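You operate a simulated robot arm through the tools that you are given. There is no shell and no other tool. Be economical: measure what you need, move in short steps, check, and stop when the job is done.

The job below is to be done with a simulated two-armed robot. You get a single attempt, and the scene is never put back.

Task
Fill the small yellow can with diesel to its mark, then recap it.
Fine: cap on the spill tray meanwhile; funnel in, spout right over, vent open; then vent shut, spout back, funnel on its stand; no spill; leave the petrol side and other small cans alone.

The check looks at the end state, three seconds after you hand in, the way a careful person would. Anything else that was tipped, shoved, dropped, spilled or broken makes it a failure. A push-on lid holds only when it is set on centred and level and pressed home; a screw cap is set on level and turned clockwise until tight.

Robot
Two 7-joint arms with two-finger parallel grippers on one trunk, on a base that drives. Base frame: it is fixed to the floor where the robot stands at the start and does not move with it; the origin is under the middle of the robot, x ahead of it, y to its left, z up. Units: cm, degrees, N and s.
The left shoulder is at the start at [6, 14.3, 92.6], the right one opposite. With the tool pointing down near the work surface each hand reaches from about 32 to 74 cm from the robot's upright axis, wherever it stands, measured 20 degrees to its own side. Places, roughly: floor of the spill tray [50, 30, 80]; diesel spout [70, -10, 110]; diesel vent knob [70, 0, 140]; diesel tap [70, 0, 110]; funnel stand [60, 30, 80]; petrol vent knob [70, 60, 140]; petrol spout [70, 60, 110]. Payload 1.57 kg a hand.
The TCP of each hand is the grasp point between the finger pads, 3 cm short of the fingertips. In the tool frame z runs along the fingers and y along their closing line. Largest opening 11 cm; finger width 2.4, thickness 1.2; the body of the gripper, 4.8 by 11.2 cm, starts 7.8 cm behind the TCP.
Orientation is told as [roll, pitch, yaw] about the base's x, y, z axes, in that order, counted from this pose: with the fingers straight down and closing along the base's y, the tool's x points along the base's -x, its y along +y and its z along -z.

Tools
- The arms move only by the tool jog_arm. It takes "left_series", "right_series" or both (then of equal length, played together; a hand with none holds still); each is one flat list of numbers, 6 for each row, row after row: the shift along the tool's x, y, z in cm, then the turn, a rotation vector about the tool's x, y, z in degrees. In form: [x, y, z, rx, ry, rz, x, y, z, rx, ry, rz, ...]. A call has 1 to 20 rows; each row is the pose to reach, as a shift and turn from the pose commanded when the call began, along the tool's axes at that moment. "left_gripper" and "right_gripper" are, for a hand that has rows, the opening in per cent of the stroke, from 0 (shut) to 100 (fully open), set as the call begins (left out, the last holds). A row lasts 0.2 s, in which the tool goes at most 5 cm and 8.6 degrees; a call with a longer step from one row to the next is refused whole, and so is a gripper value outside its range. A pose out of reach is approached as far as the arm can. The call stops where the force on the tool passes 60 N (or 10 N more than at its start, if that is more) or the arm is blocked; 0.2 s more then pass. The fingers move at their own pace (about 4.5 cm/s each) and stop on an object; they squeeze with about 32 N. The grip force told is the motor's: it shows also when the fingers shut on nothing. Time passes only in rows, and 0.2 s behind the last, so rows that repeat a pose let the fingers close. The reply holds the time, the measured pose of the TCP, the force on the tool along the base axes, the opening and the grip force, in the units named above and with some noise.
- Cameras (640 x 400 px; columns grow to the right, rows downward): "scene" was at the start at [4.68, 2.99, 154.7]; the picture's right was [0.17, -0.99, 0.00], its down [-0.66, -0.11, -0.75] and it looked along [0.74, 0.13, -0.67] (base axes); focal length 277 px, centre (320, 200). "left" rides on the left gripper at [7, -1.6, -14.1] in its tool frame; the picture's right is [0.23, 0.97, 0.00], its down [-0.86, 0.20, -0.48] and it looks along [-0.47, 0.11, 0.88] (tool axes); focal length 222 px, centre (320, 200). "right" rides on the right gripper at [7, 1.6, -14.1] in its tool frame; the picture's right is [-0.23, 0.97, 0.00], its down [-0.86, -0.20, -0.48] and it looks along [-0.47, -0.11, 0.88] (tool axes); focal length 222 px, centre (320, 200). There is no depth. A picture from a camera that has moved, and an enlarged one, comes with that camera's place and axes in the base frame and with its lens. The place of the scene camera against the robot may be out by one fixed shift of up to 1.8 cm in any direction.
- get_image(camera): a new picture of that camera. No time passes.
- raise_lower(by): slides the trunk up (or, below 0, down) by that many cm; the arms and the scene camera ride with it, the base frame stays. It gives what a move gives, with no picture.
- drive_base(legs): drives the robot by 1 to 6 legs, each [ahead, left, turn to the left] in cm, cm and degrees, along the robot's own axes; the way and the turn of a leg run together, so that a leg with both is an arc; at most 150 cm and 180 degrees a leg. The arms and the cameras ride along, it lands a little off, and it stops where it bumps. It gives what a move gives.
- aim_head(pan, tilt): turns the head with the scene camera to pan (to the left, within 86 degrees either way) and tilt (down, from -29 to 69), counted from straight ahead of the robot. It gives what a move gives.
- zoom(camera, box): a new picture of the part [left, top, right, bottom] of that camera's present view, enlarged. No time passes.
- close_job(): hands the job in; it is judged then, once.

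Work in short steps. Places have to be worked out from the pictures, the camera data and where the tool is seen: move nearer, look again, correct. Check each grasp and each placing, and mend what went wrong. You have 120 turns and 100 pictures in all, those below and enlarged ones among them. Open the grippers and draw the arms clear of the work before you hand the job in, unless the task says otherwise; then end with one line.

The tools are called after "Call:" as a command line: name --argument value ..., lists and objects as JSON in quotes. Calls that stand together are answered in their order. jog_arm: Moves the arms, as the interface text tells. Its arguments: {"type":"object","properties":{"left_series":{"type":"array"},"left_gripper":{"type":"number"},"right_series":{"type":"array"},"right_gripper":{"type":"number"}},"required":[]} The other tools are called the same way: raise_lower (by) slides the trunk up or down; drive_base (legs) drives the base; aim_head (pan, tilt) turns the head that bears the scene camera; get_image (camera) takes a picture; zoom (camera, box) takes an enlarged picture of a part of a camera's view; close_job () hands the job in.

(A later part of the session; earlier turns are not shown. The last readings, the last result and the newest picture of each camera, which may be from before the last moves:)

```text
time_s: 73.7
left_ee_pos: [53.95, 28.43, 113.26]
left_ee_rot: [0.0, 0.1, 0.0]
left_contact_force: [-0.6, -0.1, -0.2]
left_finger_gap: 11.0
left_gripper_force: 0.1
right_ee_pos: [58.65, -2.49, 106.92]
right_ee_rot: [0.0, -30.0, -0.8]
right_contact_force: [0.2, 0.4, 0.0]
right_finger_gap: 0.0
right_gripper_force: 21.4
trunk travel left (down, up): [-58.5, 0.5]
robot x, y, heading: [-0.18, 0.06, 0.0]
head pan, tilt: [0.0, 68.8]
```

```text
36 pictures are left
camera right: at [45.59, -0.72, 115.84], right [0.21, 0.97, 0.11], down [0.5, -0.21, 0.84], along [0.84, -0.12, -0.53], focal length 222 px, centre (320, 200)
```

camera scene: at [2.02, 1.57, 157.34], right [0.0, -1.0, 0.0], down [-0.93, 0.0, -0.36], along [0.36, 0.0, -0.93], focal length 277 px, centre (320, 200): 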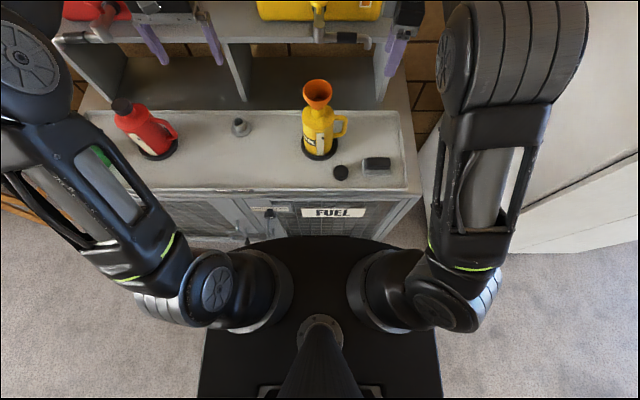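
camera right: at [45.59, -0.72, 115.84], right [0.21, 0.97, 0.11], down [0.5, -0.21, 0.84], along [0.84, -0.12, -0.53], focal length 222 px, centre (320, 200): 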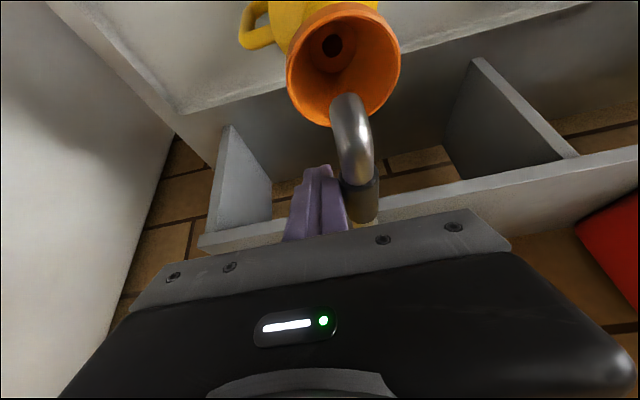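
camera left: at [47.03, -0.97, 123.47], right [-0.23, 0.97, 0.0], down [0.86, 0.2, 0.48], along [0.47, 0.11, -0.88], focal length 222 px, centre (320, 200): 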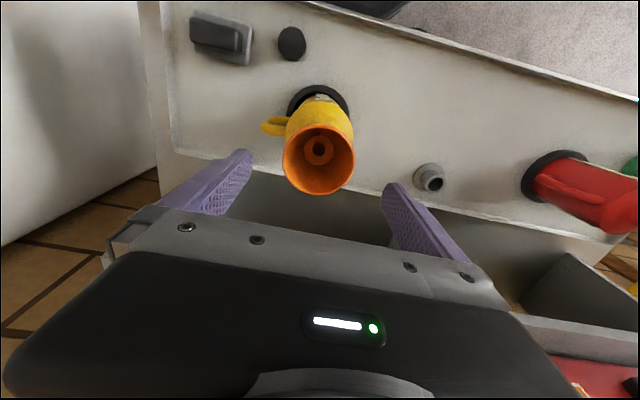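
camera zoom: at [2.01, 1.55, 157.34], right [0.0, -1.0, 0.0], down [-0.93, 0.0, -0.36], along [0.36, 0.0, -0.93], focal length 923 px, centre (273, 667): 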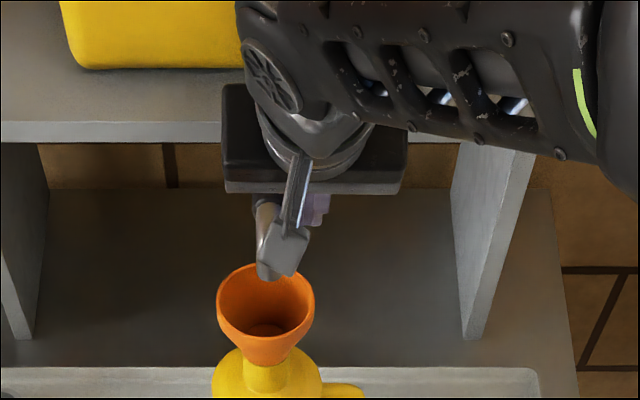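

The spout outlet is now above the funnel, aligned in y within a few mm. I take the right hand off sideways, then back and up.

Call:
jog_arm --right_series '[0, -3, 0, 0, 0, 0, 0, -6, 0, 0, 0, 0, 3.5, -6, -2, 0, 0, 0, 7, -6, -4, 0, 0, 0, 8.5, -6, -8, 0, 0, 0, 6.5, -6, -12, 0, 0, 0, 4.5, -6, -16, 0, 0, 0, 2.9, -6, -19, 0, 0, 0, 2.9, -6, -19, 0, 0, 0]'

Call:
aim_head --pan 0 --tilt 45

Call:
get_image --camera "scene"

```text
time_s: 75.7
left_ee_pos: [54.07, 28.45, 113.31]
left_ee_rot: [0.0, 0.0, 0.0]
left_contact_force: [-0.4, 0.1, 0.2]
left_finger_gap: 11.02
left_gripper_force: 0.0
right_ee_pos: [46.7, -8.46, 122.25]
right_ee_rot: [0.1, -30.0, -0.8]
right_contact_force: [0.4, 0.2, -0.1]
right_finger_gap: 0.0
right_gripper_force: 21.2
trunk travel left (down, up): [-58.5, 0.5]
robot x, y, heading: [0.01, 0.11, 0.2]
head pan, tilt: [0.0, 68.8]
```

```text
time_s: 76.6
left_ee_pos: [54.08, 28.38, 113.28]
left_ee_rot: [0.0, 0.0, 0.0]
left_contact_force: [0.5, 0.0, 0.7]
left_finger_gap: 11.0
left_gripper_force: 0.1
right_ee_pos: [46.62, -8.53, 122.02]
right_ee_rot: [0.1, -30.0, -0.8]
right_contact_force: [-1.2, -0.2, 0.4]
right_finger_gap: 0.01
right_gripper_force: 20.9
trunk travel left (down, up): [-58.5, 0.5]
robot x, y, heading: [-0.02, -0.06, 0.0]
head pan, tilt: [0.0, 45.0]
```

```text
35 pictures are left
camera scene: at [4.54, 1.55, 160.22], right [0.0, -1.0, 0.0], down [-0.71, 0.0, -0.71], along [0.71, 0.0, -0.71], focal length 277 px, centre (320, 200)
```

scene: 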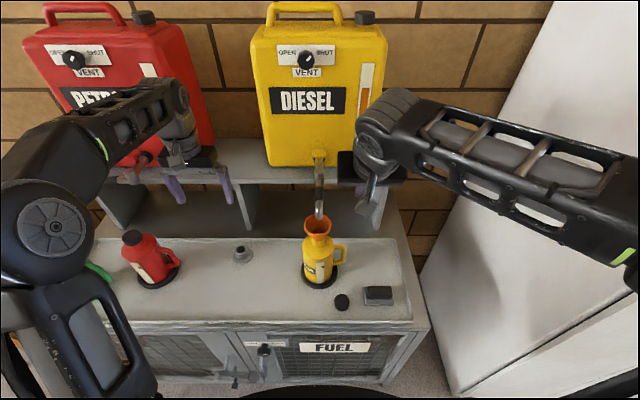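

The spout hangs over the funnel. Next the vent: I bring the right hand level, pointing forward at z≈137, some way in front of the knob, fingers part open.

Call:
jog_arm --right_series '[-1.7, 1.3, -1.2, 0, -7.5, 0, -3.5, 2.6, -2.3, 0, -15, 0, -5.2, 3.9, -3.5, 0, -22.5, 0, -7, 5.2, -4.6, 0, -30, 0, -8.7, 6.5, -5.8, 0, -37.5, 0, -10.4, 7.8, -7, 0, -45, 0, -12.2, 9.1, -8.1, 0, -52.5, 0, -13.9, 10.5, -9.3, 0, -60, 0, -13.9, 10.5, -9.3, 0, -60, 0]' --right_gripper 65

Call:
get_image --camera "right"

Call:
get_image --camera "scene"

```text
time_s: 78.6
left_ee_pos: [54.09, 28.39, 113.29]
left_ee_rot: [0.0, 0.0, -0.1]
left_contact_force: [-0.3, 0.1, 0.1]
left_finger_gap: 11.01
left_gripper_force: 0.0
right_ee_pos: [54.18, 2.02, 137.16]
right_ee_rot: [137.4, -89.7, -138.1]
right_contact_force: [-0.2, -0.8, 0.2]
right_finger_gap: 7.17
right_gripper_force: 0.1
trunk travel left (down, up): [-58.5, 0.5]
robot x, y, heading: [-0.18, 0.02, 0.1]
head pan, tilt: [0.0, 45.0]
```

```text
34 pictures are left
camera right: at [40.08, 3.77, 130.25], right [0.01, 0.97, 0.23], down [-0.48, -0.2, 0.85], along [0.88, -0.12, 0.47], focal length 222 px, centre (320, 200)
```

right: 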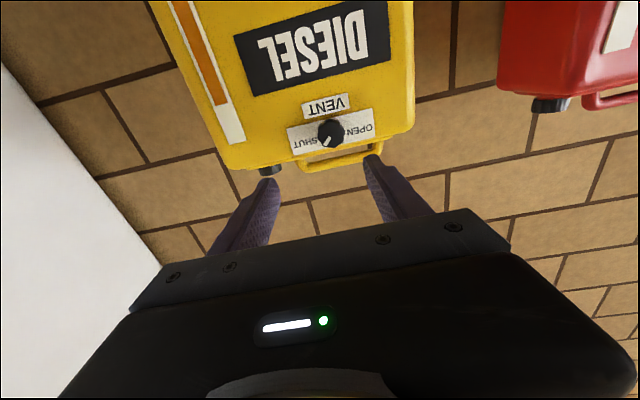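

```text
33 pictures are left
camera scene: at [4.51, 1.52, 160.23], right [0.0, -1.0, 0.0], down [-0.71, 0.0, -0.71], along [0.71, 0.0, -0.71], focal length 277 px, centre (320, 200)
```

scene: 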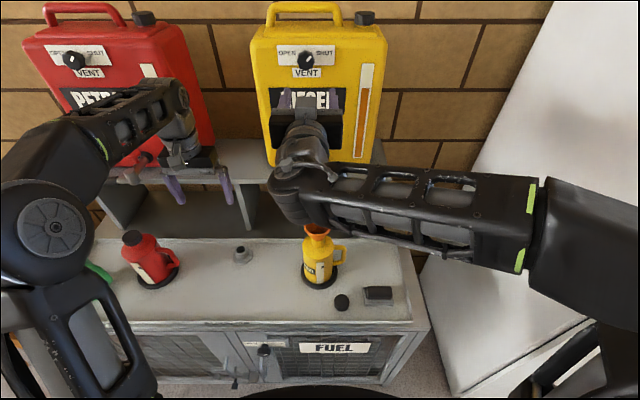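

The knob is near [73.5, 3.3, 137.4]. I move closer, centred on it, and look again; the scene view still shows the can's sight strip.

Call:
jog_arm --right_series '[-0.2, 0.7, 3, 0, 0, 0, -0.3, 1.4, 6, 0, 0, 0, -0.3, 1.4, 9, 0, 0, 0, -0.3, 1.4, 9, 0, 0, 0]'

Call:
get_image --camera "right"

Call:
zoom --camera "scene" --box '[270, 30, 366, 90]'

```text
time_s: 79.6
left_ee_pos: [54.02, 28.54, 113.32]
left_ee_rot: [0.0, -0.1, -0.1]
left_contact_force: [-0.5, 0.0, 0.5]
left_finger_gap: 11.0
left_gripper_force: 0.0
right_ee_pos: [63.22, 3.23, 137.45]
right_ee_rot: [149.2, -89.9, -149.9]
right_contact_force: [-0.3, 0.8, 0.2]
right_finger_gap: 7.15
right_gripper_force: 0.0
trunk travel left (down, up): [-58.5, 0.5]
robot x, y, heading: [-0.06, 0.31, 0.1]
head pan, tilt: [0.0, 45.0]
```

```text
32 pictures are left
camera right: at [49.09, 5.14, 130.51], right [0.01, 0.97, 0.23], down [-0.48, -0.19, 0.85], along [0.88, -0.12, 0.47], focal length 222 px, centre (320, 200)
```

right: 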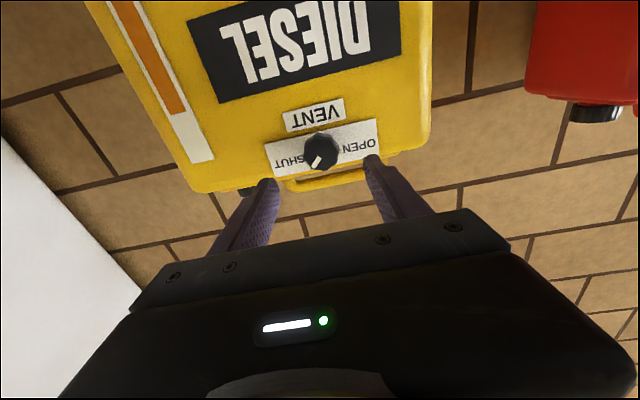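

```text
6.67 times, centred on (318, 60) of scene
camera zoom: at [4.47, 1.56, 160.23], right [0.0, -1.0, 0.0], down [-0.71, 0.0, -0.71], along [0.71, 0.0, -0.71], focal length 1847 px, centre (333, 1133)
```

zoom: 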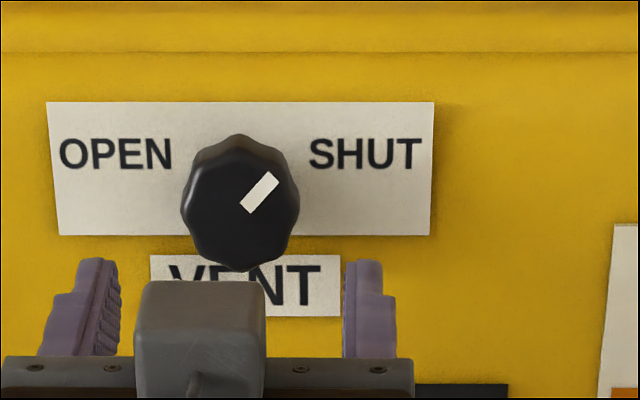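

The knob is ~4 cm wide near x≈71.5, y≈3.2, z≈137.3. I pre-turn the hand 45° clockwise and advance until the tips are level with the knob face.

Call:
jog_arm --right_series '[0, 0, 1, 0, 0, 8, 0, 0, 2, 0, 0, 16, 0, 0, 3, 0, 0, 24, 0, 0, 4, 0, 0, 32, 0, 0, 5, 0, 0, 40, 0, 0, 5, 0, 0, 45, 0, 0, 5, 0, 0, 45]'

Call:
zoom --camera "scene" --box '[270, 30, 366, 90]'

Call:
get_image --camera "right"

```text
time_s: 81.2
left_ee_pos: [54.07, 28.43, 113.31]
left_ee_rot: [0.0, 0.0, 0.1]
left_contact_force: [0.1, 0.0, 0.2]
left_finger_gap: 11.0
left_gripper_force: 0.1
right_ee_pos: [68.14, 3.23, 137.4]
right_ee_rot: [90.0, -44.7, -90.7]
right_contact_force: [0.0, 0.0, 0.5]
right_finger_gap: 7.18
right_gripper_force: 0.0
trunk travel left (down, up): [-58.5, 0.5]
robot x, y, heading: [0.05, -0.16, 0.1]
head pan, tilt: [0.0, 45.0]
```

```text
6.67 times, centred on (318, 60) of scene
camera zoom: at [4.56, 1.56, 160.22], right [0.0, -1.0, 0.0], down [-0.71, 0.0, -0.71], along [0.71, 0.0, -0.71], focal length 1847 px, centre (333, 1133)
```

zoom: 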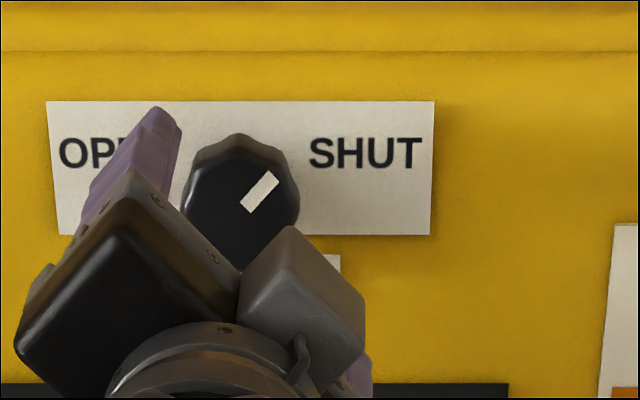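

```text
29 pictures are left
camera right: at [54.14, 9.48, 133.7], right [0.01, 0.53, 0.85], down [-0.49, -0.74, 0.46], along [0.87, -0.42, 0.25], focal length 222 px, centre (320, 200)
```

right: 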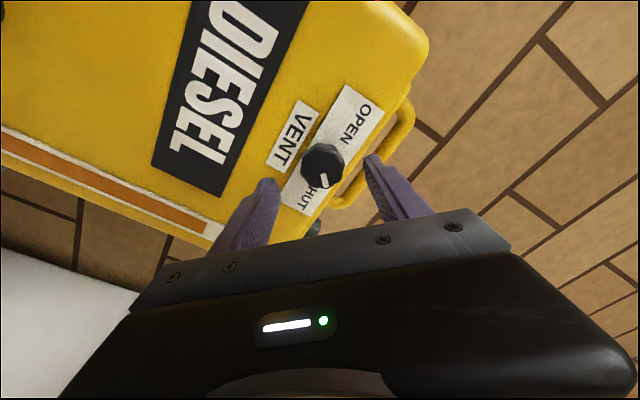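

Centred within a few mm; the knob's depth seems nearer x≈73–74. I advance in 1 cm steps with force checks.

Call:
jog_arm --right_series '[0, 0, 1, 0, 0, 0, 0, 0, 2, 0, 0, 0, 0, 0, 2.5, 0, 0, 0, 0, 0, 2.5, 0, 0, 0]'

Call:
zoom --camera "right" --box '[250, 100, 400, 220]'

```text
time_s: 82.2
left_ee_pos: [53.93, 28.37, 113.29]
left_ee_rot: [0.0, 0.0, 0.1]
left_contact_force: [-0.6, 0.1, -0.2]
left_finger_gap: 11.0
left_gripper_force: 0.1
right_ee_pos: [70.64, 3.12, 137.41]
right_ee_rot: [89.9, -44.9, -90.8]
right_contact_force: [-0.1, 0.2, -0.5]
right_finger_gap: 7.14
right_gripper_force: 0.1
trunk travel left (down, up): [-58.5, 0.5]
robot x, y, heading: [-0.24, -0.07, -0.2]
head pan, tilt: [0.0, 45.0]
```

```text
3.33 times, centred on (325, 160) of right
camera zoom: at [56.59, 9.45, 133.74], right [0.01, 0.53, 0.85], down [-0.49, -0.74, 0.46], along [0.87, -0.42, 0.25], focal length 740 px, centre (303, 333)
```

zoom: 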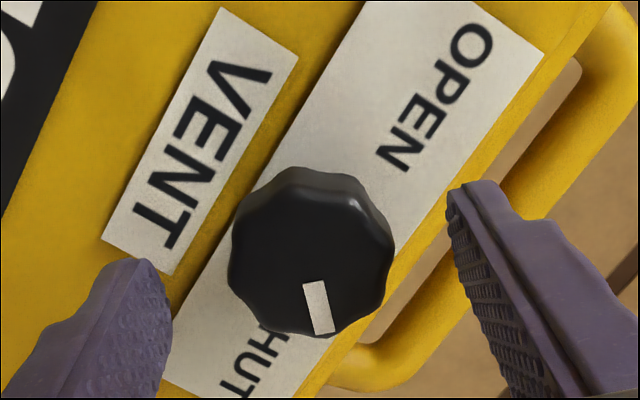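

The knob face is at x≈73.6, level with the tips now. I advance 1.5 cm more around it, with a 2 mm correction.

Call:
jog_arm --right_series '[-0.07, 0.2, 0.5, 0, 0, 0, -0.07, 0.2, 1, 0, 0, 0, -0.07, 0.2, 1.4, 0, 0, 0, -0.07, 0.2, 1.4, 0, 0, 0]'

Call:
zoom --camera "right" --box '[250, 100, 400, 220]'

```text
time_s: 83.2
left_ee_pos: [54.1, 28.42, 113.35]
left_ee_rot: [0.0, 0.0, 0.0]
left_contact_force: [0.2, 0.0, 1.2]
left_finger_gap: 11.0
left_gripper_force: 0.1
right_ee_pos: [72.02, 3.15, 137.61]
right_ee_rot: [90.1, -44.9, -90.9]
right_contact_force: [0.0, 0.5, -0.3]
right_finger_gap: 7.15
right_gripper_force: 0.1
trunk travel left (down, up): [-58.5, 0.5]
robot x, y, heading: [0.18, 0.09, -0.1]
head pan, tilt: [0.0, 45.0]
```

```text
3.33 times, centred on (325, 160) of right
camera zoom: at [58.04, 9.47, 133.86], right [0.01, 0.53, 0.85], down [-0.49, -0.74, 0.46], along [0.87, -0.42, 0.25], focal length 740 px, centre (303, 333)
```

zoom: 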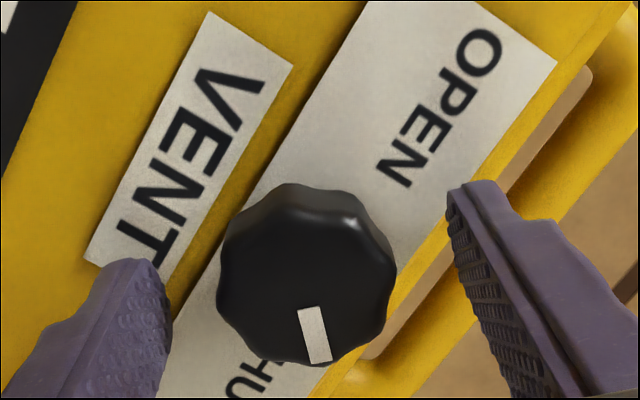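

Overlap looks sufficient. I close on the knob.

Call:
jog_arm --right_series '[0, 0, 0, 0, 0, 0, 0, 0, 0, 0, 0, 0, 0, 0, 0, 0, 0, 0, 0, 0, 0, 0, 0, 0]' --right_gripper 0

Call:
zoom --camera "scene" --box '[296, 200, 360, 290]'

```text
time_s: 84.2
left_ee_pos: [54.19, 28.39, 113.2]
left_ee_rot: [0.1, 0.0, 0.0]
left_contact_force: [-0.5, 0.7, 0.3]
left_finger_gap: 10.97
left_gripper_force: 0.0
right_ee_pos: [72.07, 3.2, 137.55]
right_ee_rot: [90.0, -44.9, -90.7]
right_contact_force: [1.6, 0.4, 2.4]
right_finger_gap: 3.98
right_gripper_force: 33.3
trunk travel left (down, up): [-58.5, 0.5]
robot x, y, heading: [-0.07, 0.18, -0.0]
head pan, tilt: [0.0, 45.0]
```

```text
4.44 times, centred on (328, 245) of scene
camera zoom: at [4.55, 1.58, 160.23], right [0.0, -1.0, 0.0], down [-0.71, 0.0, -0.71], along [0.71, 0.0, -0.71], focal length 1231 px, centre (284, 0)
```

zoom: 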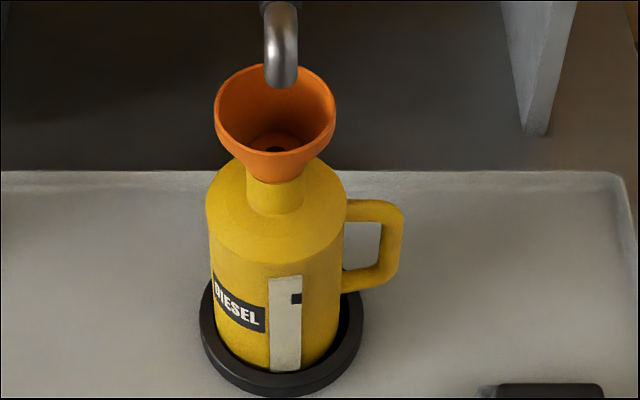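

The outlet is centred over the funnel, and I can see the strip and mark. Now I turn the vent counter-clockwise 90° to OPEN.

Call:
jog_arm --right_series '[0, 0, 0, 0, 0, -8, 0, 0, 0, 0, 0, -16, 0, 0, 0, 0, 0, -24, 0, 0, 0, 0, 0, -32, 0, 0, 0, 0, 0, -40, 0, 0, 0, 0, 0, -48, 0, 0, 0, 0, 0, -56, 0, 0, 0, 0, 0, -64, 0, 0, 0, 0, 0, -72, 0, 0, 0, 0, 0, -80, 0, 0, 0, 0, 0, -88]'

Call:
get_image --camera "scene"

Call:
zoom --camera "scene" --box '[296, 200, 360, 290]'

```text
time_s: 86.6
left_ee_pos: [54.02, 28.46, 113.25]
left_ee_rot: [0.1, 0.0, 0.0]
left_contact_force: [0.2, 0.2, 0.3]
left_finger_gap: 11.0
left_gripper_force: 0.0
right_ee_pos: [72.0, 3.26, 137.57]
right_ee_rot: [-90.1, -46.9, 89.3]
right_contact_force: [7.2, 6.1, 7.7]
right_finger_gap: 3.96
right_gripper_force: 44.4
trunk travel left (down, up): [-58.5, 0.5]
robot x, y, heading: [-0.26, -0.33, -0.1]
head pan, tilt: [0.0, 45.0]
```

```text
25 pictures are left
camera scene: at [4.6, 1.68, 160.23], right [0.0, -1.0, 0.0], down [-0.71, 0.0, -0.71], along [0.71, 0.0, -0.71], focal length 277 px, centre (320, 200)
```

scene: 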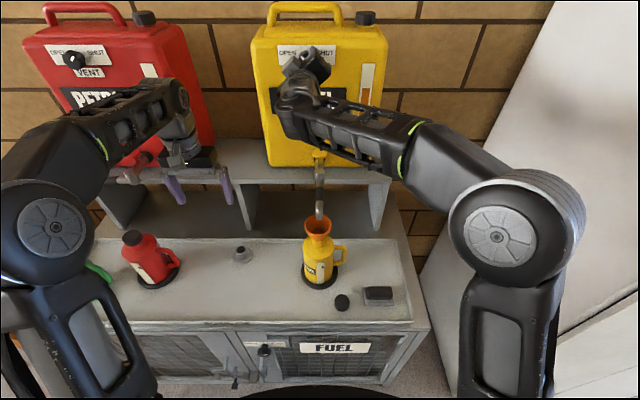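

```text
4.44 times, centred on (328, 245) of scene
camera zoom: at [4.6, 1.68, 160.23], right [0.0, -1.0, 0.0], down [-0.71, 0.0, -0.71], along [0.71, 0.0, -0.71], focal length 1231 px, centre (284, 0)
```

zoom: 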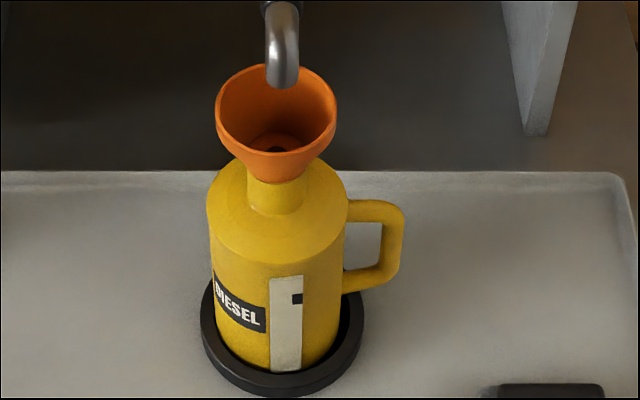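

No flow yet. I check that the knob really turned.

Call:
zoom --camera "right" --box '[240, 80, 410, 220]'

Call:
zoom --camera "scene" --box '[280, 130, 360, 220]'

```text
2.86 times, centred on (325, 150) of right
camera zoom: at [57.89, -0.05, 131.46], right [0.01, 0.87, -0.5], down [-0.47, 0.44, 0.76], along [0.88, 0.23, 0.41], focal length 635 px, centre (306, 343)
```

zoom: 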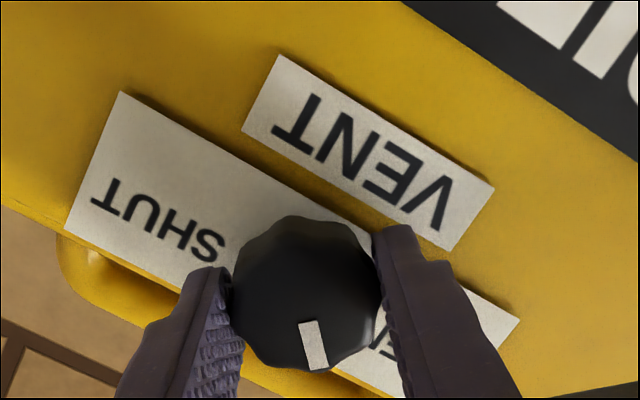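

```text
4.44 times, centred on (320, 175) of scene
camera zoom: at [4.6, 1.68, 160.23], right [0.0, -1.0, 0.0], down [-0.71, 0.0, -0.71], along [0.71, 0.0, -0.71], focal length 1231 px, centre (320, 311)
```

zoom: 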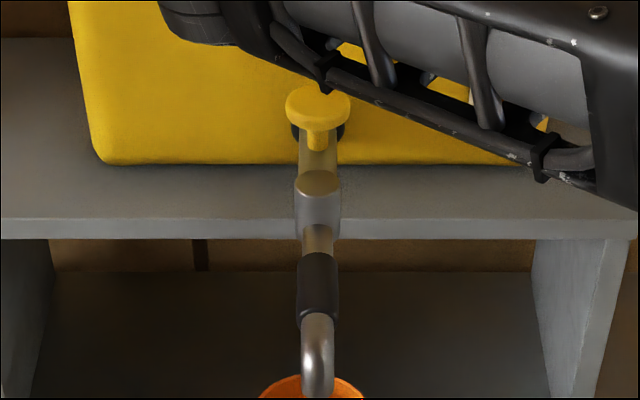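

The vent is at OPEN, but nothing flows: the yellow mushroom on the tap must be worked too (top near [70, 0, 113]). I release the vent knob and back off, squaring the wrist.

Call:
jog_arm --right_series '[0, 0, 0, 0, 0, 0, 0, 0, 0, 0, 0, 0, 0, 0, 0, 0, 0, 0, 0, 0, -2, 0, 0, 0, 0, 0, -5, 0, 0, 0, 0, 0, -8, 0, 0, 8, 0, 0, -11, 0, 0, 16, 0, 0, -14, 0, 0, 24, 0, 0, -16, 0, 0, 32, 0, 0, -17, 0, 0, 40, 0, 0, -17, 0, 0, 45, 0, 0, -17, 0, 0, 45]' --right_gripper 65

Call:
get_image --camera "scene"

Call:
zoom --camera "scene" --box '[260, 25, 400, 175]'

```text
time_s: 89.2
left_ee_pos: [54.06, 28.44, 113.33]
left_ee_rot: [0.1, 0.1, 0.1]
left_contact_force: [-0.3, 0.6, -0.9]
left_finger_gap: 11.0
left_gripper_force: 0.2
right_ee_pos: [55.1, 3.36, 137.62]
right_ee_rot: [90.9, -87.9, -91.6]
right_contact_force: [0.2, 0.0, -0.1]
right_finger_gap: 7.13
right_gripper_force: 0.2
trunk travel left (down, up): [-58.5, 0.5]
robot x, y, heading: [0.24, 0.11, 0.0]
head pan, tilt: [0.0, 45.0]
```

```text
21 pictures are left
camera scene: at [4.54, 1.55, 160.22], right [0.0, -1.0, 0.0], down [-0.71, 0.0, -0.71], along [0.71, 0.0, -0.71], focal length 277 px, centre (320, 200)
```

scene: 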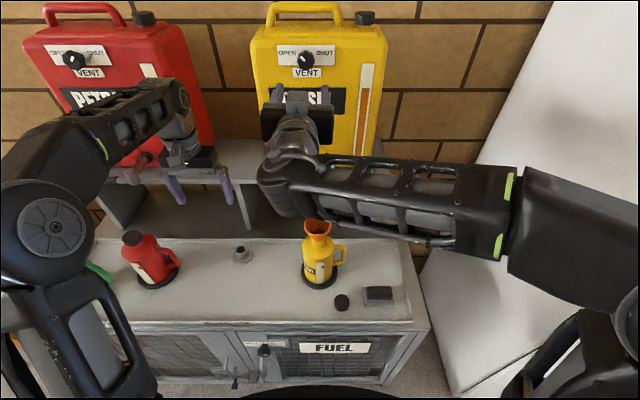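

```text
2.67 times, centred on (330, 100) of scene
camera zoom: at [4.54, 1.55, 160.22], right [0.0, -1.0, 0.0], down [-0.71, 0.0, -0.71], along [0.71, 0.0, -0.71], focal length 739 px, centre (293, 467)
```

zoom: 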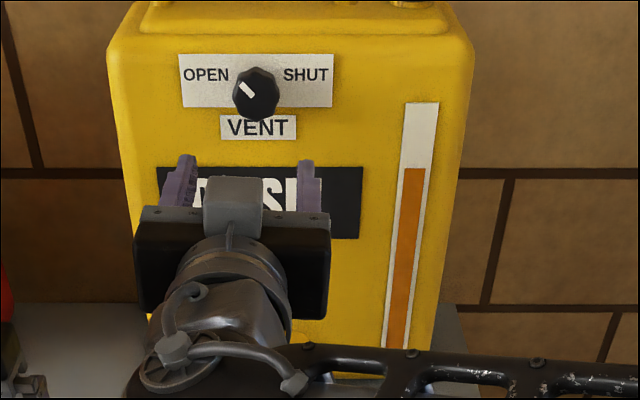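

The vent reads OPEN. I shut the right fingers, tilt the hand 45° down and bring the tips about 2 cm above the tap's mushroom.

Call:
jog_arm --right_series '[3, -0.5, 1.5, 0, 7.5, 0, 6, -1, 3.5, 0, 15, 0, 9, -1.5, 5.5, 0, 22.5, 0, 12, -2, 7.5, 0, 30, 0, 15, -2.5, 9.5, 0, 37.5, 0, 18, -3, 11.5, 0, 45, 0, 20.2, -3.3, 12.8, 0, 45, 0, 20.2, -3.3, 12.8, 0, 45, 0]' --right_gripper 0

Call:
get_image --camera "right"

```text
time_s: 91.0
left_ee_pos: [53.99, 28.44, 113.32]
left_ee_rot: [0.0, 0.0, 0.0]
left_contact_force: [0.4, -0.2, -0.6]
left_finger_gap: 10.98
left_gripper_force: 0.0
right_ee_pos: [67.9, 0.73, 117.14]
right_ee_rot: [3.0, -45.0, -2.8]
right_contact_force: [0.5, -0.3, -0.2]
right_finger_gap: 0.01
right_gripper_force: 21.3
trunk travel left (down, up): [-58.5, 0.5]
robot x, y, heading: [0.17, -0.17, 0.0]
head pan, tilt: [0.0, 45.0]
```

```text
19 pictures are left
camera right: at [53.09, 2.38, 122.34], right [0.17, 0.97, 0.2], down [0.26, -0.24, 0.94], along [0.95, -0.11, -0.3], focal length 222 px, centre (320, 200)
```

right: 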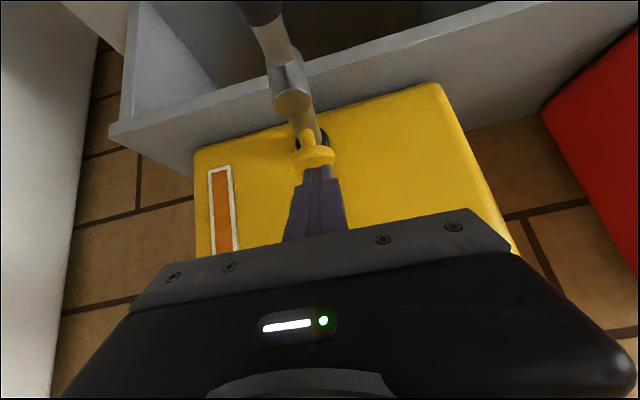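

The tips are right above the mushroom (≈[70, 0.6, 113]). I press down gently, stepwise.

Call:
jog_arm --right_series '[0.35, 0, 0.35, 0, 0, 0, 0.7, 0, 0.7, 0, 0, 0, 1.06, 0, 1.06, 0, 0, 0]'

Call:
jog_arm --right_series '[0.2, 0, 0.2, 0, 0, 0, 0.4, 0, 0.4, 0, 0, 0]'

```text
time_s: 91.8
left_ee_pos: [53.95, 28.37, 113.35]
left_ee_rot: [0.0, -0.1, 0.0]
left_contact_force: [0.1, -0.6, -0.4]
left_finger_gap: 11.02
left_gripper_force: 0.0
right_ee_pos: [67.86, 0.74, 115.71]
right_ee_rot: [3.0, -45.0, -2.9]
right_contact_force: [-1.0, -0.5, 3.1]
right_finger_gap: 0.02
right_gripper_force: 21.0
trunk travel left (down, up): [-58.5, 0.5]
robot x, y, heading: [-0.27, -0.22, -0.1]
head pan, tilt: [0.0, 45.0]
```

```text
time_s: 92.4
left_ee_pos: [53.99, 28.41, 113.36]
left_ee_rot: [-0.1, 0.0, 0.0]
left_contact_force: [0.0, 0.1, -0.4]
left_finger_gap: 10.99
left_gripper_force: 0.0
right_ee_pos: [67.86, 0.8, 115.21]
right_ee_rot: [2.9, -45.2, -2.8]
right_contact_force: [-0.6, 0.4, 4.7]
right_finger_gap: 0.0
right_gripper_force: 21.3
trunk travel left (down, up): [-58.5, 0.5]
robot x, y, heading: [0.06, 0.12, 0.1]
head pan, tilt: [0.0, 45.0]
```

A soft spring gives way under the tips: it is a press tap. I look whether fuel flows.

Call:
zoom --camera "scene" --box '[296, 200, 360, 290]'

```text
4.44 times, centred on (328, 245) of scene
camera zoom: at [4.47, 1.54, 160.23], right [0.0, -1.0, 0.0], down [-0.71, 0.0, -0.71], along [0.71, 0.0, -0.71], focal length 1231 px, centre (284, 0)
```

zoom: 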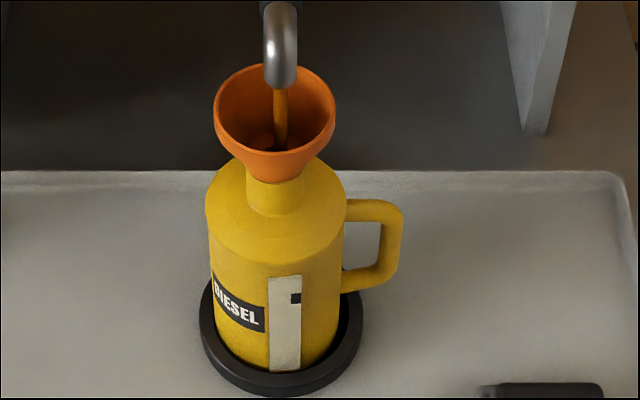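

It flows, cleanly into the funnel. I hold 2 s and look at the strip.

Call:
jog_arm --right_series '[0, 0, 0, 0, 0, 0, 0, 0, 0, 0, 0, 0, 0, 0, 0, 0, 0, 0, 0, 0, 0, 0, 0, 0, 0, 0, 0, 0, 0, 0, 0, 0, 0, 0, 0, 0, 0, 0, 0, 0, 0, 0, 0, 0, 0, 0, 0, 0, 0, 0, 0, 0, 0, 0]'

Call:
zoom --camera "scene" --box '[296, 200, 360, 290]'

```text
time_s: 94.4
left_ee_pos: [54.04, 28.54, 113.36]
left_ee_rot: [0.0, 0.0, 0.0]
left_contact_force: [-0.1, -0.2, -0.1]
left_finger_gap: 10.99
left_gripper_force: 0.1
right_ee_pos: [67.77, 0.65, 115.18]
right_ee_rot: [2.8, -45.0, -2.8]
right_contact_force: [-4.2, 0.6, 4.4]
right_finger_gap: 0.0
right_gripper_force: 21.5
trunk travel left (down, up): [-58.5, 0.5]
robot x, y, heading: [0.21, 0.25, -0.2]
head pan, tilt: [0.0, 45.0]
```

```text
4.44 times, centred on (328, 245) of scene
camera zoom: at [4.43, 1.57, 160.23], right [0.0, -1.0, 0.0], down [-0.71, 0.0, -0.71], along [0.71, 0.0, -0.71], focal length 1231 px, centre (284, 0)
```

zoom: 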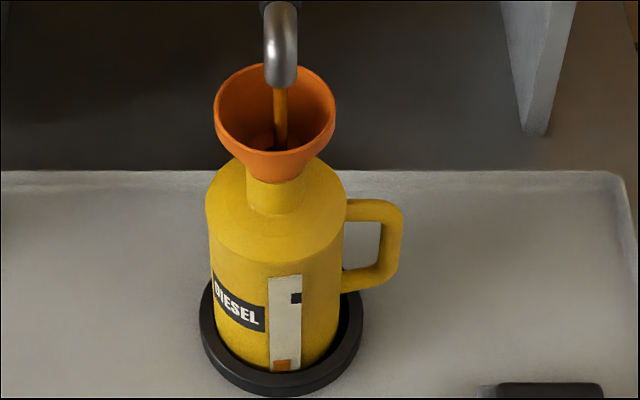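

Level rises about 4–5 px/s; the mark is ~63 px higher. I hold about 8 s more and check.

Call:
jog_arm --right_series '[0, 0, 0, 0, 0, 0, 0, 0, 0, 0, 0, 0, 0, 0, 0, 0, 0, 0, 0, 0, 0, 0, 0, 0, 0, 0, 0, 0, 0, 0, 0, 0, 0, 0, 0, 0, 0, 0, 0, 0, 0, 0, 0, 0, 0, 0, 0, 0, 0, 0, 0, 0, 0, 0, 0, 0, 0, 0, 0, 0, 0, 0, 0, 0, 0, 0, 0, 0, 0, 0, 0, 0, 0, 0, 0, 0, 0, 0, 0, 0, 0, 0, 0, 0, 0, 0, 0, 0, 0, 0, 0, 0, 0, 0, 0, 0, 0, 0, 0, 0, 0, 0, 0, 0, 0, 0, 0, 0, 0, 0, 0, 0, 0, 0]'

Call:
jog_arm --right_series '[0, 0, 0, 0, 0, 0, 0, 0, 0, 0, 0, 0, 0, 0, 0, 0, 0, 0, 0, 0, 0, 0, 0, 0, 0, 0, 0, 0, 0, 0, 0, 0, 0, 0, 0, 0, 0, 0, 0, 0, 0, 0, 0, 0, 0, 0, 0, 0, 0, 0, 0, 0, 0, 0, 0, 0, 0, 0, 0, 0, 0, 0, 0, 0, 0, 0, 0, 0, 0, 0, 0, 0, 0, 0, 0, 0, 0, 0, 0, 0, 0, 0, 0, 0, 0, 0, 0, 0, 0, 0, 0, 0, 0, 0, 0, 0, 0, 0, 0, 0, 0, 0, 0, 0, 0, 0, 0, 0, 0, 0, 0, 0, 0, 0]'

Call:
zoom --camera "scene" --box '[296, 200, 360, 290]'

```text
time_s: 98.4
left_ee_pos: [53.92, 28.39, 113.31]
left_ee_rot: [-0.1, 0.1, 0.0]
left_contact_force: [0.0, 1.0, -0.2]
left_finger_gap: 11.0
left_gripper_force: 0.1
right_ee_pos: [67.79, 0.74, 115.21]
right_ee_rot: [2.9, -45.0, -2.8]
right_contact_force: [-4.3, 1.0, 5.8]
right_finger_gap: 0.02
right_gripper_force: 21.9
trunk travel left (down, up): [-58.5, 0.5]
robot x, y, heading: [-0.08, 0.04, 0.0]
head pan, tilt: [0.0, 45.0]
```

```text
time_s: 102.4
left_ee_pos: [54.01, 28.42, 113.36]
left_ee_rot: [0.0, -0.1, 0.0]
left_contact_force: [-0.2, 0.2, 0.4]
left_finger_gap: 10.99
left_gripper_force: 0.0
right_ee_pos: [67.71, 0.67, 115.28]
right_ee_rot: [2.9, -45.1, -2.8]
right_contact_force: [-5.0, 0.4, 4.5]
right_finger_gap: 0.01
right_gripper_force: 21.5
trunk travel left (down, up): [-58.5, 0.5]
robot x, y, heading: [0.27, 0.27, 0.2]
head pan, tilt: [0.0, 45.0]
```

```text
4.44 times, centred on (328, 245) of scene
camera zoom: at [4.42, 1.56, 160.23], right [0.0, -1.0, 0.0], down [-0.71, 0.0, -0.71], along [0.71, 0.0, -0.71], focal length 1231 px, centre (284, 0)
```

zoom: 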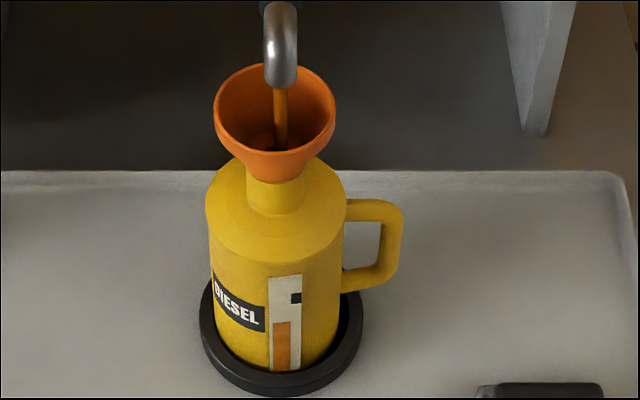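

Level at row 322, rising 4.9 px/s; the mark's centre is at row 297. I hold 3.4 s more, then check.

Call:
jog_arm --right_series '[0, 0, 0, 0, 0, 0, 0, 0, 0, 0, 0, 0, 0, 0, 0, 0, 0, 0, 0, 0, 0, 0, 0, 0, 0, 0, 0, 0, 0, 0, 0, 0, 0, 0, 0, 0, 0, 0, 0, 0, 0, 0, 0, 0, 0, 0, 0, 0, 0, 0, 0, 0, 0, 0, 0, 0, 0, 0, 0, 0, 0, 0, 0, 0, 0, 0, 0, 0, 0, 0, 0, 0, 0, 0, 0, 0, 0, 0, 0, 0, 0, 0, 0, 0, 0, 0, 0, 0, 0, 0, 0, 0, 0, 0, 0, 0]'

Call:
zoom --camera "scene" --box '[308, 250, 340, 290]'

```text
time_s: 105.8
left_ee_pos: [53.95, 28.5, 113.32]
left_ee_rot: [0.0, 0.1, 0.0]
left_contact_force: [-0.5, -0.3, -0.2]
left_finger_gap: 11.0
left_gripper_force: 0.0
right_ee_pos: [67.7, 0.71, 115.23]
right_ee_rot: [2.8, -45.0, -2.8]
right_contact_force: [-5.2, 0.3, 3.9]
right_finger_gap: 0.0
right_gripper_force: 21.0
trunk travel left (down, up): [-58.5, 0.5]
robot x, y, heading: [0.05, 0.14, -0.3]
head pan, tilt: [0.0, 45.0]
```

```text
10.00 times, centred on (324, 270) of scene
camera zoom: at [4.42, 1.56, 160.23], right [0.0, -1.0, 0.0], down [-0.71, 0.0, -0.71], along [0.71, 0.0, -0.71], focal length 2770 px, centre (280, -500)
```

zoom: 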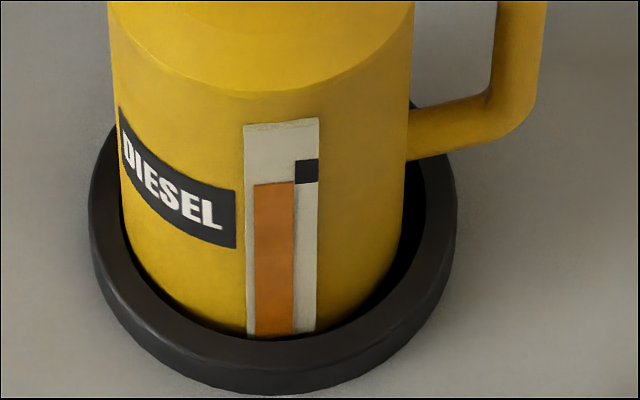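

The level has reached the mark's lower edge; about 0.9 s more brings it to the centre. I hold 3 rows and then lift off.

Call:
jog_arm --right_series '[0, 0, 0, 0, 0, 0, 0, 0, 0, 0, 0, 0, 0, 0, 0, 0, 0, 0, -1.2, 0, -1.2, 0, 0, 0, -2.5, 0, -2.5, 0, 0, 0, -4, 0, -4, 0, 0, 0]'

Call:
zoom --camera "scene" --box '[308, 210, 340, 290]'

```text
time_s: 107.2
left_ee_pos: [54.03, 28.42, 113.24]
left_ee_rot: [0.0, -0.1, 0.0]
left_contact_force: [-0.3, 0.5, 0.4]
left_finger_gap: 11.0
left_gripper_force: 0.0
right_ee_pos: [67.71, 0.55, 120.85]
right_ee_rot: [2.9, -45.0, -2.8]
right_contact_force: [0.3, 0.2, 0.5]
right_finger_gap: 0.0
right_gripper_force: 20.8
trunk travel left (down, up): [-58.5, 0.5]
robot x, y, heading: [0.16, -0.24, 0.2]
head pan, tilt: [0.0, 45.0]
```

```text
5.00 times, centred on (324, 250) of scene
camera zoom: at [4.54, 1.55, 160.22], right [0.0, -1.0, 0.0], down [-0.71, 0.0, -0.71], along [0.71, 0.0, -0.71], focal length 1385 px, centre (300, -50)
```

zoom: 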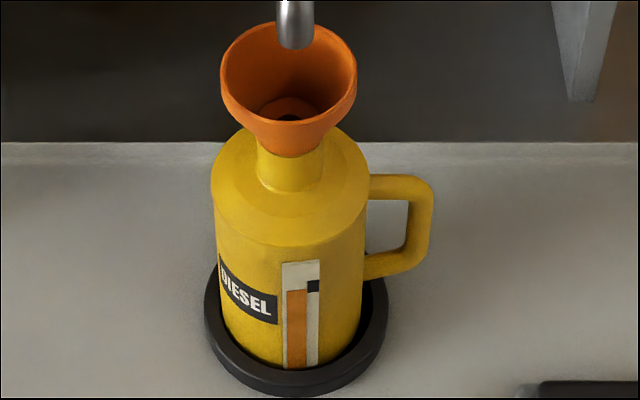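

Flow stopped cleanly; the level is within the mark but ~2 mm below its centre. I give one short press of about half a second to top up.

Call:
jog_arm --right_series '[1.5, 0, 1.5, 0, 0, 0, 2.8, 0, 2.8, 0, 0, 0, 4, 0, 4, 0, 0, 0, 4, 0, 4, 0, 0, 0, 4, 0, 4, 0, 0, 0, 2.8, 0, 2.8, 0, 0, 0, 1.4, 0, 1.4, 0, 0, 0, 0, 0, 0, 0, 0, 0]'

Call:
zoom --camera "scene" --box '[308, 250, 340, 290]'

```text
time_s: 109.0
left_ee_pos: [54.12, 28.53, 113.37]
left_ee_rot: [0.0, 0.0, 0.0]
left_contact_force: [0.2, 0.2, 0.4]
left_finger_gap: 10.99
left_gripper_force: 0.0
right_ee_pos: [67.95, 0.61, 120.79]
right_ee_rot: [3.0, -45.0, -2.8]
right_contact_force: [0.2, 0.9, 0.4]
right_finger_gap: 0.0
right_gripper_force: 21.0
trunk travel left (down, up): [-58.5, 0.5]
robot x, y, heading: [-0.27, -0.09, -0.1]
head pan, tilt: [0.0, 45.0]
```

```text
10.00 times, centred on (324, 270) of scene
camera zoom: at [4.54, 1.56, 160.22], right [0.0, -1.0, 0.0], down [-0.71, 0.0, -0.71], along [0.71, 0.0, -0.71], focal length 2770 px, centre (280, -500)
```

zoom: 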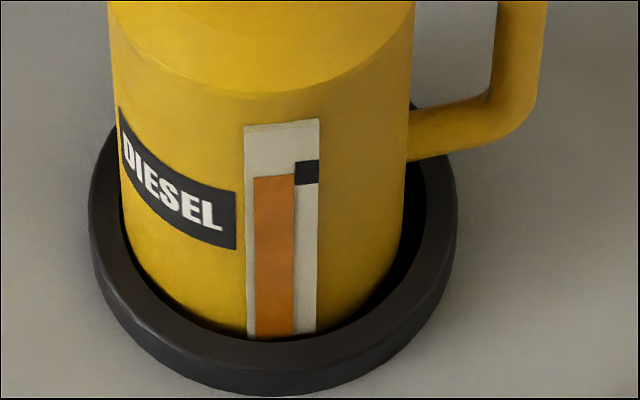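

The level now stands at the mark's centre. Next I shut the vent: right hand back to the level pose in front of the knob, fingers opening, then roll 45° counter-clockwise.

Call:
jog_arm --right_series '[-0.4, 0.4, -3.2, 0, -7.5, 0, -0.8, 0.8, -6.5, 0, -15, 0, -1.2, 1.2, -10, 0, -22.5, 0, -1.7, 1.6, -13.5, 0, -30, 0, -2.2, 2.1, -17.3, 0, -37.5, 0, -2.76, 2.7, -21, 0, -45, 0, -2.76, 2.7, -21, 0, -45, 0]' --right_gripper 65

Call:
jog_arm --right_series '[0, 0, 2, 0, 0, -8, 0, 0, 4, 0, 0, -16, 0, 0, 6, 0, 0, -24, 0, 0, 8, 0, 0, -32, 0, 0, 10, 0, 0, -40, 0, 0, 12, 0, 0, -46, 0, 0, 12, 0, 0, -46]'

```text
time_s: 110.6
left_ee_pos: [54.07, 28.27, 113.27]
left_ee_rot: [-0.1, 0.1, 0.0]
left_contact_force: [0.5, 0.1, 0.2]
left_finger_gap: 11.01
left_gripper_force: 0.1
right_ee_pos: [55.08, 2.86, 137.84]
right_ee_rot: [93.3, -87.9, -94.1]
right_contact_force: [-0.1, -0.8, -0.2]
right_finger_gap: 7.17
right_gripper_force: 0.1
trunk travel left (down, up): [-58.5, 0.5]
robot x, y, heading: [0.2, 0.24, -0.1]
head pan, tilt: [0.0, 45.0]
```

```text
time_s: 112.2
left_ee_pos: [54.07, 28.47, 113.37]
left_ee_rot: [0.0, -0.1, 0.0]
left_contact_force: [0.5, 0.0, 0.6]
left_finger_gap: 11.0
left_gripper_force: 0.1
right_ee_pos: [66.92, 2.8, 137.71]
right_ee_rot: [-90.1, -46.0, 89.3]
right_contact_force: [-0.1, -0.3, -0.7]
right_finger_gap: 7.17
right_gripper_force: 0.0
trunk travel left (down, up): [-58.5, 0.5]
robot x, y, heading: [0.47, 0.02, -0.2]
head pan, tilt: [0.0, 45.0]
```

I advance to the proven grasp place [72.0, 3.2, 137.6], then close on the knob.

Call:
jog_arm --right_series '[-0.18, 0.39, 1, 0, 0, 0, -0.18, 0.39, 2.5, 0, 0, 0, -0.18, 0.39, 4, 0, 0, 0, -0.18, 0.39, 5.1, 0, 0, 0, -0.18, 0.39, 5.1, 0, 0, 0]'

Call:
jog_arm --right_series '[0, 0, 0, 0, 0, 0, 0, 0, 0, 0, 0, 0, 0, 0, 0, 0, 0, 0, 0, 0, 0, 0, 0, 0]' --right_gripper 0

```text
time_s: 113.4
left_ee_pos: [54.06, 28.37, 113.32]
left_ee_rot: [0.1, -0.1, -0.1]
left_contact_force: [-0.1, 1.0, -0.4]
left_finger_gap: 10.98
left_gripper_force: 0.2
right_ee_pos: [72.01, 2.95, 137.49]
right_ee_rot: [-90.1, -46.1, 89.3]
right_contact_force: [0.4, 0.4, 0.2]
right_finger_gap: 7.16
right_gripper_force: 0.0
trunk travel left (down, up): [-58.5, 0.5]
robot x, y, heading: [0.05, -0.11, -0.2]
head pan, tilt: [0.0, 45.0]
```

```text
time_s: 114.4
left_ee_pos: [54.17, 28.5, 113.21]
left_ee_rot: [0.1, 0.0, 0.0]
left_contact_force: [-0.6, 0.1, -0.1]
left_finger_gap: 10.99
left_gripper_force: 0.0
right_ee_pos: [72.11, 3.14, 137.45]
right_ee_rot: [-89.8, -46.0, 89.2]
right_contact_force: [-3.4, 3.7, -6.9]
right_finger_gap: 3.98
right_gripper_force: 32.7
trunk travel left (down, up): [-58.5, 0.5]
robot x, y, heading: [0.49, -0.03, -0.2]
head pan, tilt: [0.0, 45.0]
```

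Gripped at 3.98 cm. I turn clockwise 90° to SHUT, then release, back off and square the wrist.

Call:
jog_arm --right_series '[0, 0, 0, 0, 0, 8, 0, 0, 0, 0, 0, 16, 0, 0, 0, 0, 0, 24, 0, 0, 0, 0, 0, 32, 0, 0, 0, 0, 0, 40, 0, 0, 0, 0, 0, 48, 0, 0, 0, 0, 0, 56, 0, 0, 0, 0, 0, 64, 0, 0, 0, 0, 0, 72, 0, 0, 0, 0, 0, 80, 0, 0, 0, 0, 0, 88, 0, 0, 0, 0, 0, 91, 0, 0, 0, 0, 0, 91]'

Call:
jog_arm --right_series '[0, 0, 0, 0, 0, 0, 0, 0, 0, 0, 0, 0, 0, 0, 0, 0, 0, 0, 0, 0, -2, 0, 0, 0, 0, 0, -5, 0, 0, 0, 0, 0, -8, 0, 0, -8, 0, 0, -11, 0, 0, -16, 0, 0, -14, 0, 0, -24, 0, 0, -16, 0, 0, -32, 0, 0, -17, 0, 0, -40, 0, 0, -17, 0, 0, -45, 0, 0, -17, 0, 0, -45]' --right_gripper 65

Call:
get_image --camera "scene"

```text
time_s: 117.2
left_ee_pos: [54.08, 28.67, 113.14]
left_ee_rot: [-0.1, 0.0, 0.0]
left_contact_force: [-0.2, -0.4, -0.3]
left_finger_gap: 10.98
left_gripper_force: 0.2
right_ee_pos: [72.23, 3.28, 137.43]
right_ee_rot: [90.0, -42.9, -90.7]
right_contact_force: [-3.4, 12.4, -11.7]
right_finger_gap: 3.95
right_gripper_force: 44.5
trunk travel left (down, up): [-58.5, 0.5]
robot x, y, heading: [-0.03, 0.0, 0.2]
head pan, tilt: [0.0, 45.0]
```

```text
time_s: 119.8
left_ee_pos: [54.07, 28.47, 113.36]
left_ee_rot: [0.0, 0.0, 0.0]
left_contact_force: [-0.4, -0.2, -0.6]
left_finger_gap: 11.0
left_gripper_force: 0.0
right_ee_pos: [55.08, 3.17, 137.68]
right_ee_rot: [91.1, -88.0, -91.6]
right_contact_force: [-0.2, 0.2, -0.4]
right_finger_gap: 7.19
right_gripper_force: 0.1
trunk travel left (down, up): [-58.5, 0.5]
robot x, y, heading: [-0.23, -0.07, 0.2]
head pan, tilt: [0.0, 45.0]
```

```text
12 pictures are left
camera scene: at [4.54, 1.56, 160.22], right [0.0, -1.0, 0.0], down [-0.71, 0.0, -0.71], along [0.71, 0.0, -0.71], focal length 277 px, centre (320, 200)
```

scene: 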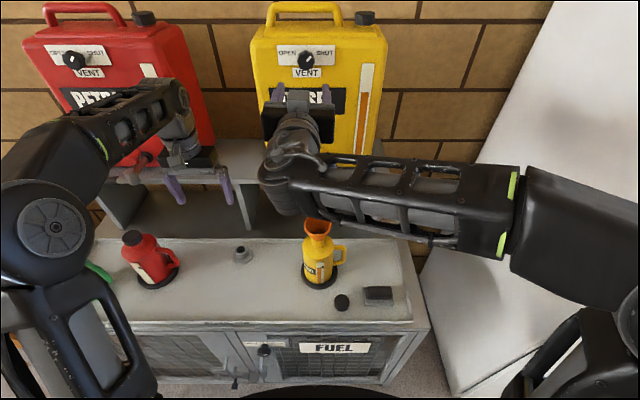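

Vent knob is back at SHUT. Now the spout: I shut the fingers and bring the right hand, tilted 30°, to the left (+y) side of the pipe.

Call:
jog_arm --right_series '[2.5, 0.3, -1, 0, 7.25, 0, 5, 0.6, -2, 0, 14.5, 0, 7.5, 0.9, -3, 0, 21.75, 0, 10, 1.2, -4, 0, 29, 0, 12.5, 1.5, -5, 0, 36.25, 0, 15, 1.8, -6, 0, 43.5, 0, 17.5, 2.1, -7, 0, 50.75, 0, 19.7, 2.3, -8.1, 0, 58, 0, 19.7, 2.3, -8.1, 0, 58, 0]' --right_gripper 0

```text
time_s: 121.8
left_ee_pos: [54.09, 28.49, 113.24]
left_ee_rot: [0.0, 0.0, -0.1]
left_contact_force: [-0.3, 0.7, 0.1]
left_finger_gap: 11.02
left_gripper_force: 0.1
right_ee_pos: [46.92, 6.38, 117.93]
right_ee_rot: [2.4, -32.0, -2.0]
right_contact_force: [0.1, -0.2, -1.0]
right_finger_gap: 0.02
right_gripper_force: 20.7
trunk travel left (down, up): [-58.5, 0.5]
robot x, y, heading: [-0.18, 0.08, 0.1]
head pan, tilt: [0.0, 45.0]
```

Call:
jog_arm --right_series '[-1, -0.4, 4, 0, 0, 0, -2.1, -0.7, 8, 0, 0, 0, -3.2, -1.1, 12, 0, 0, 0, -4.14, -1.4, 15.44, 0, 0, 0, -4.14, -1.4, 15.44, 0, 0, 0]'

Call:
get_image --camera "right"

```text
time_s: 123.0
left_ee_pos: [54.0, 28.39, 113.27]
left_ee_rot: [0.0, -0.1, 0.1]
left_contact_force: [0.5, -0.5, 0.2]
left_finger_gap: 11.0
left_gripper_force: 0.1
right_ee_pos: [58.72, 4.97, 107.12]
right_ee_rot: [2.4, -32.0, -2.1]
right_contact_force: [-0.2, -0.7, 0.1]
right_finger_gap: 0.0
right_gripper_force: 21.5
trunk travel left (down, up): [-58.5, 0.5]
robot x, y, heading: [-0.22, -0.13, -0.1]
head pan, tilt: [0.0, 45.0]
```

```text
11 pictures are left
camera right: at [45.3, 6.57, 115.52], right [0.21, 0.97, 0.16], down [0.47, -0.24, 0.85], along [0.86, -0.1, -0.5], focal length 222 px, centre (320, 200)
```

right: 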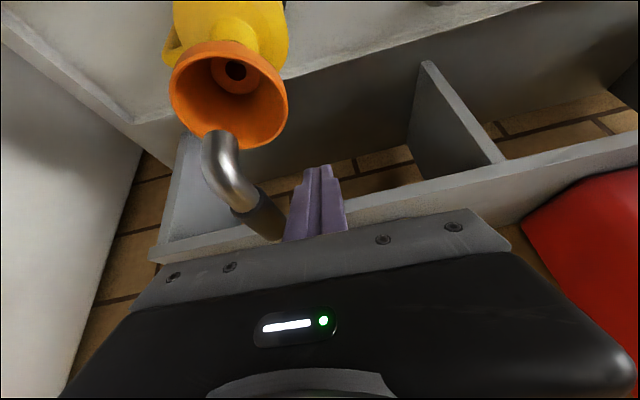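

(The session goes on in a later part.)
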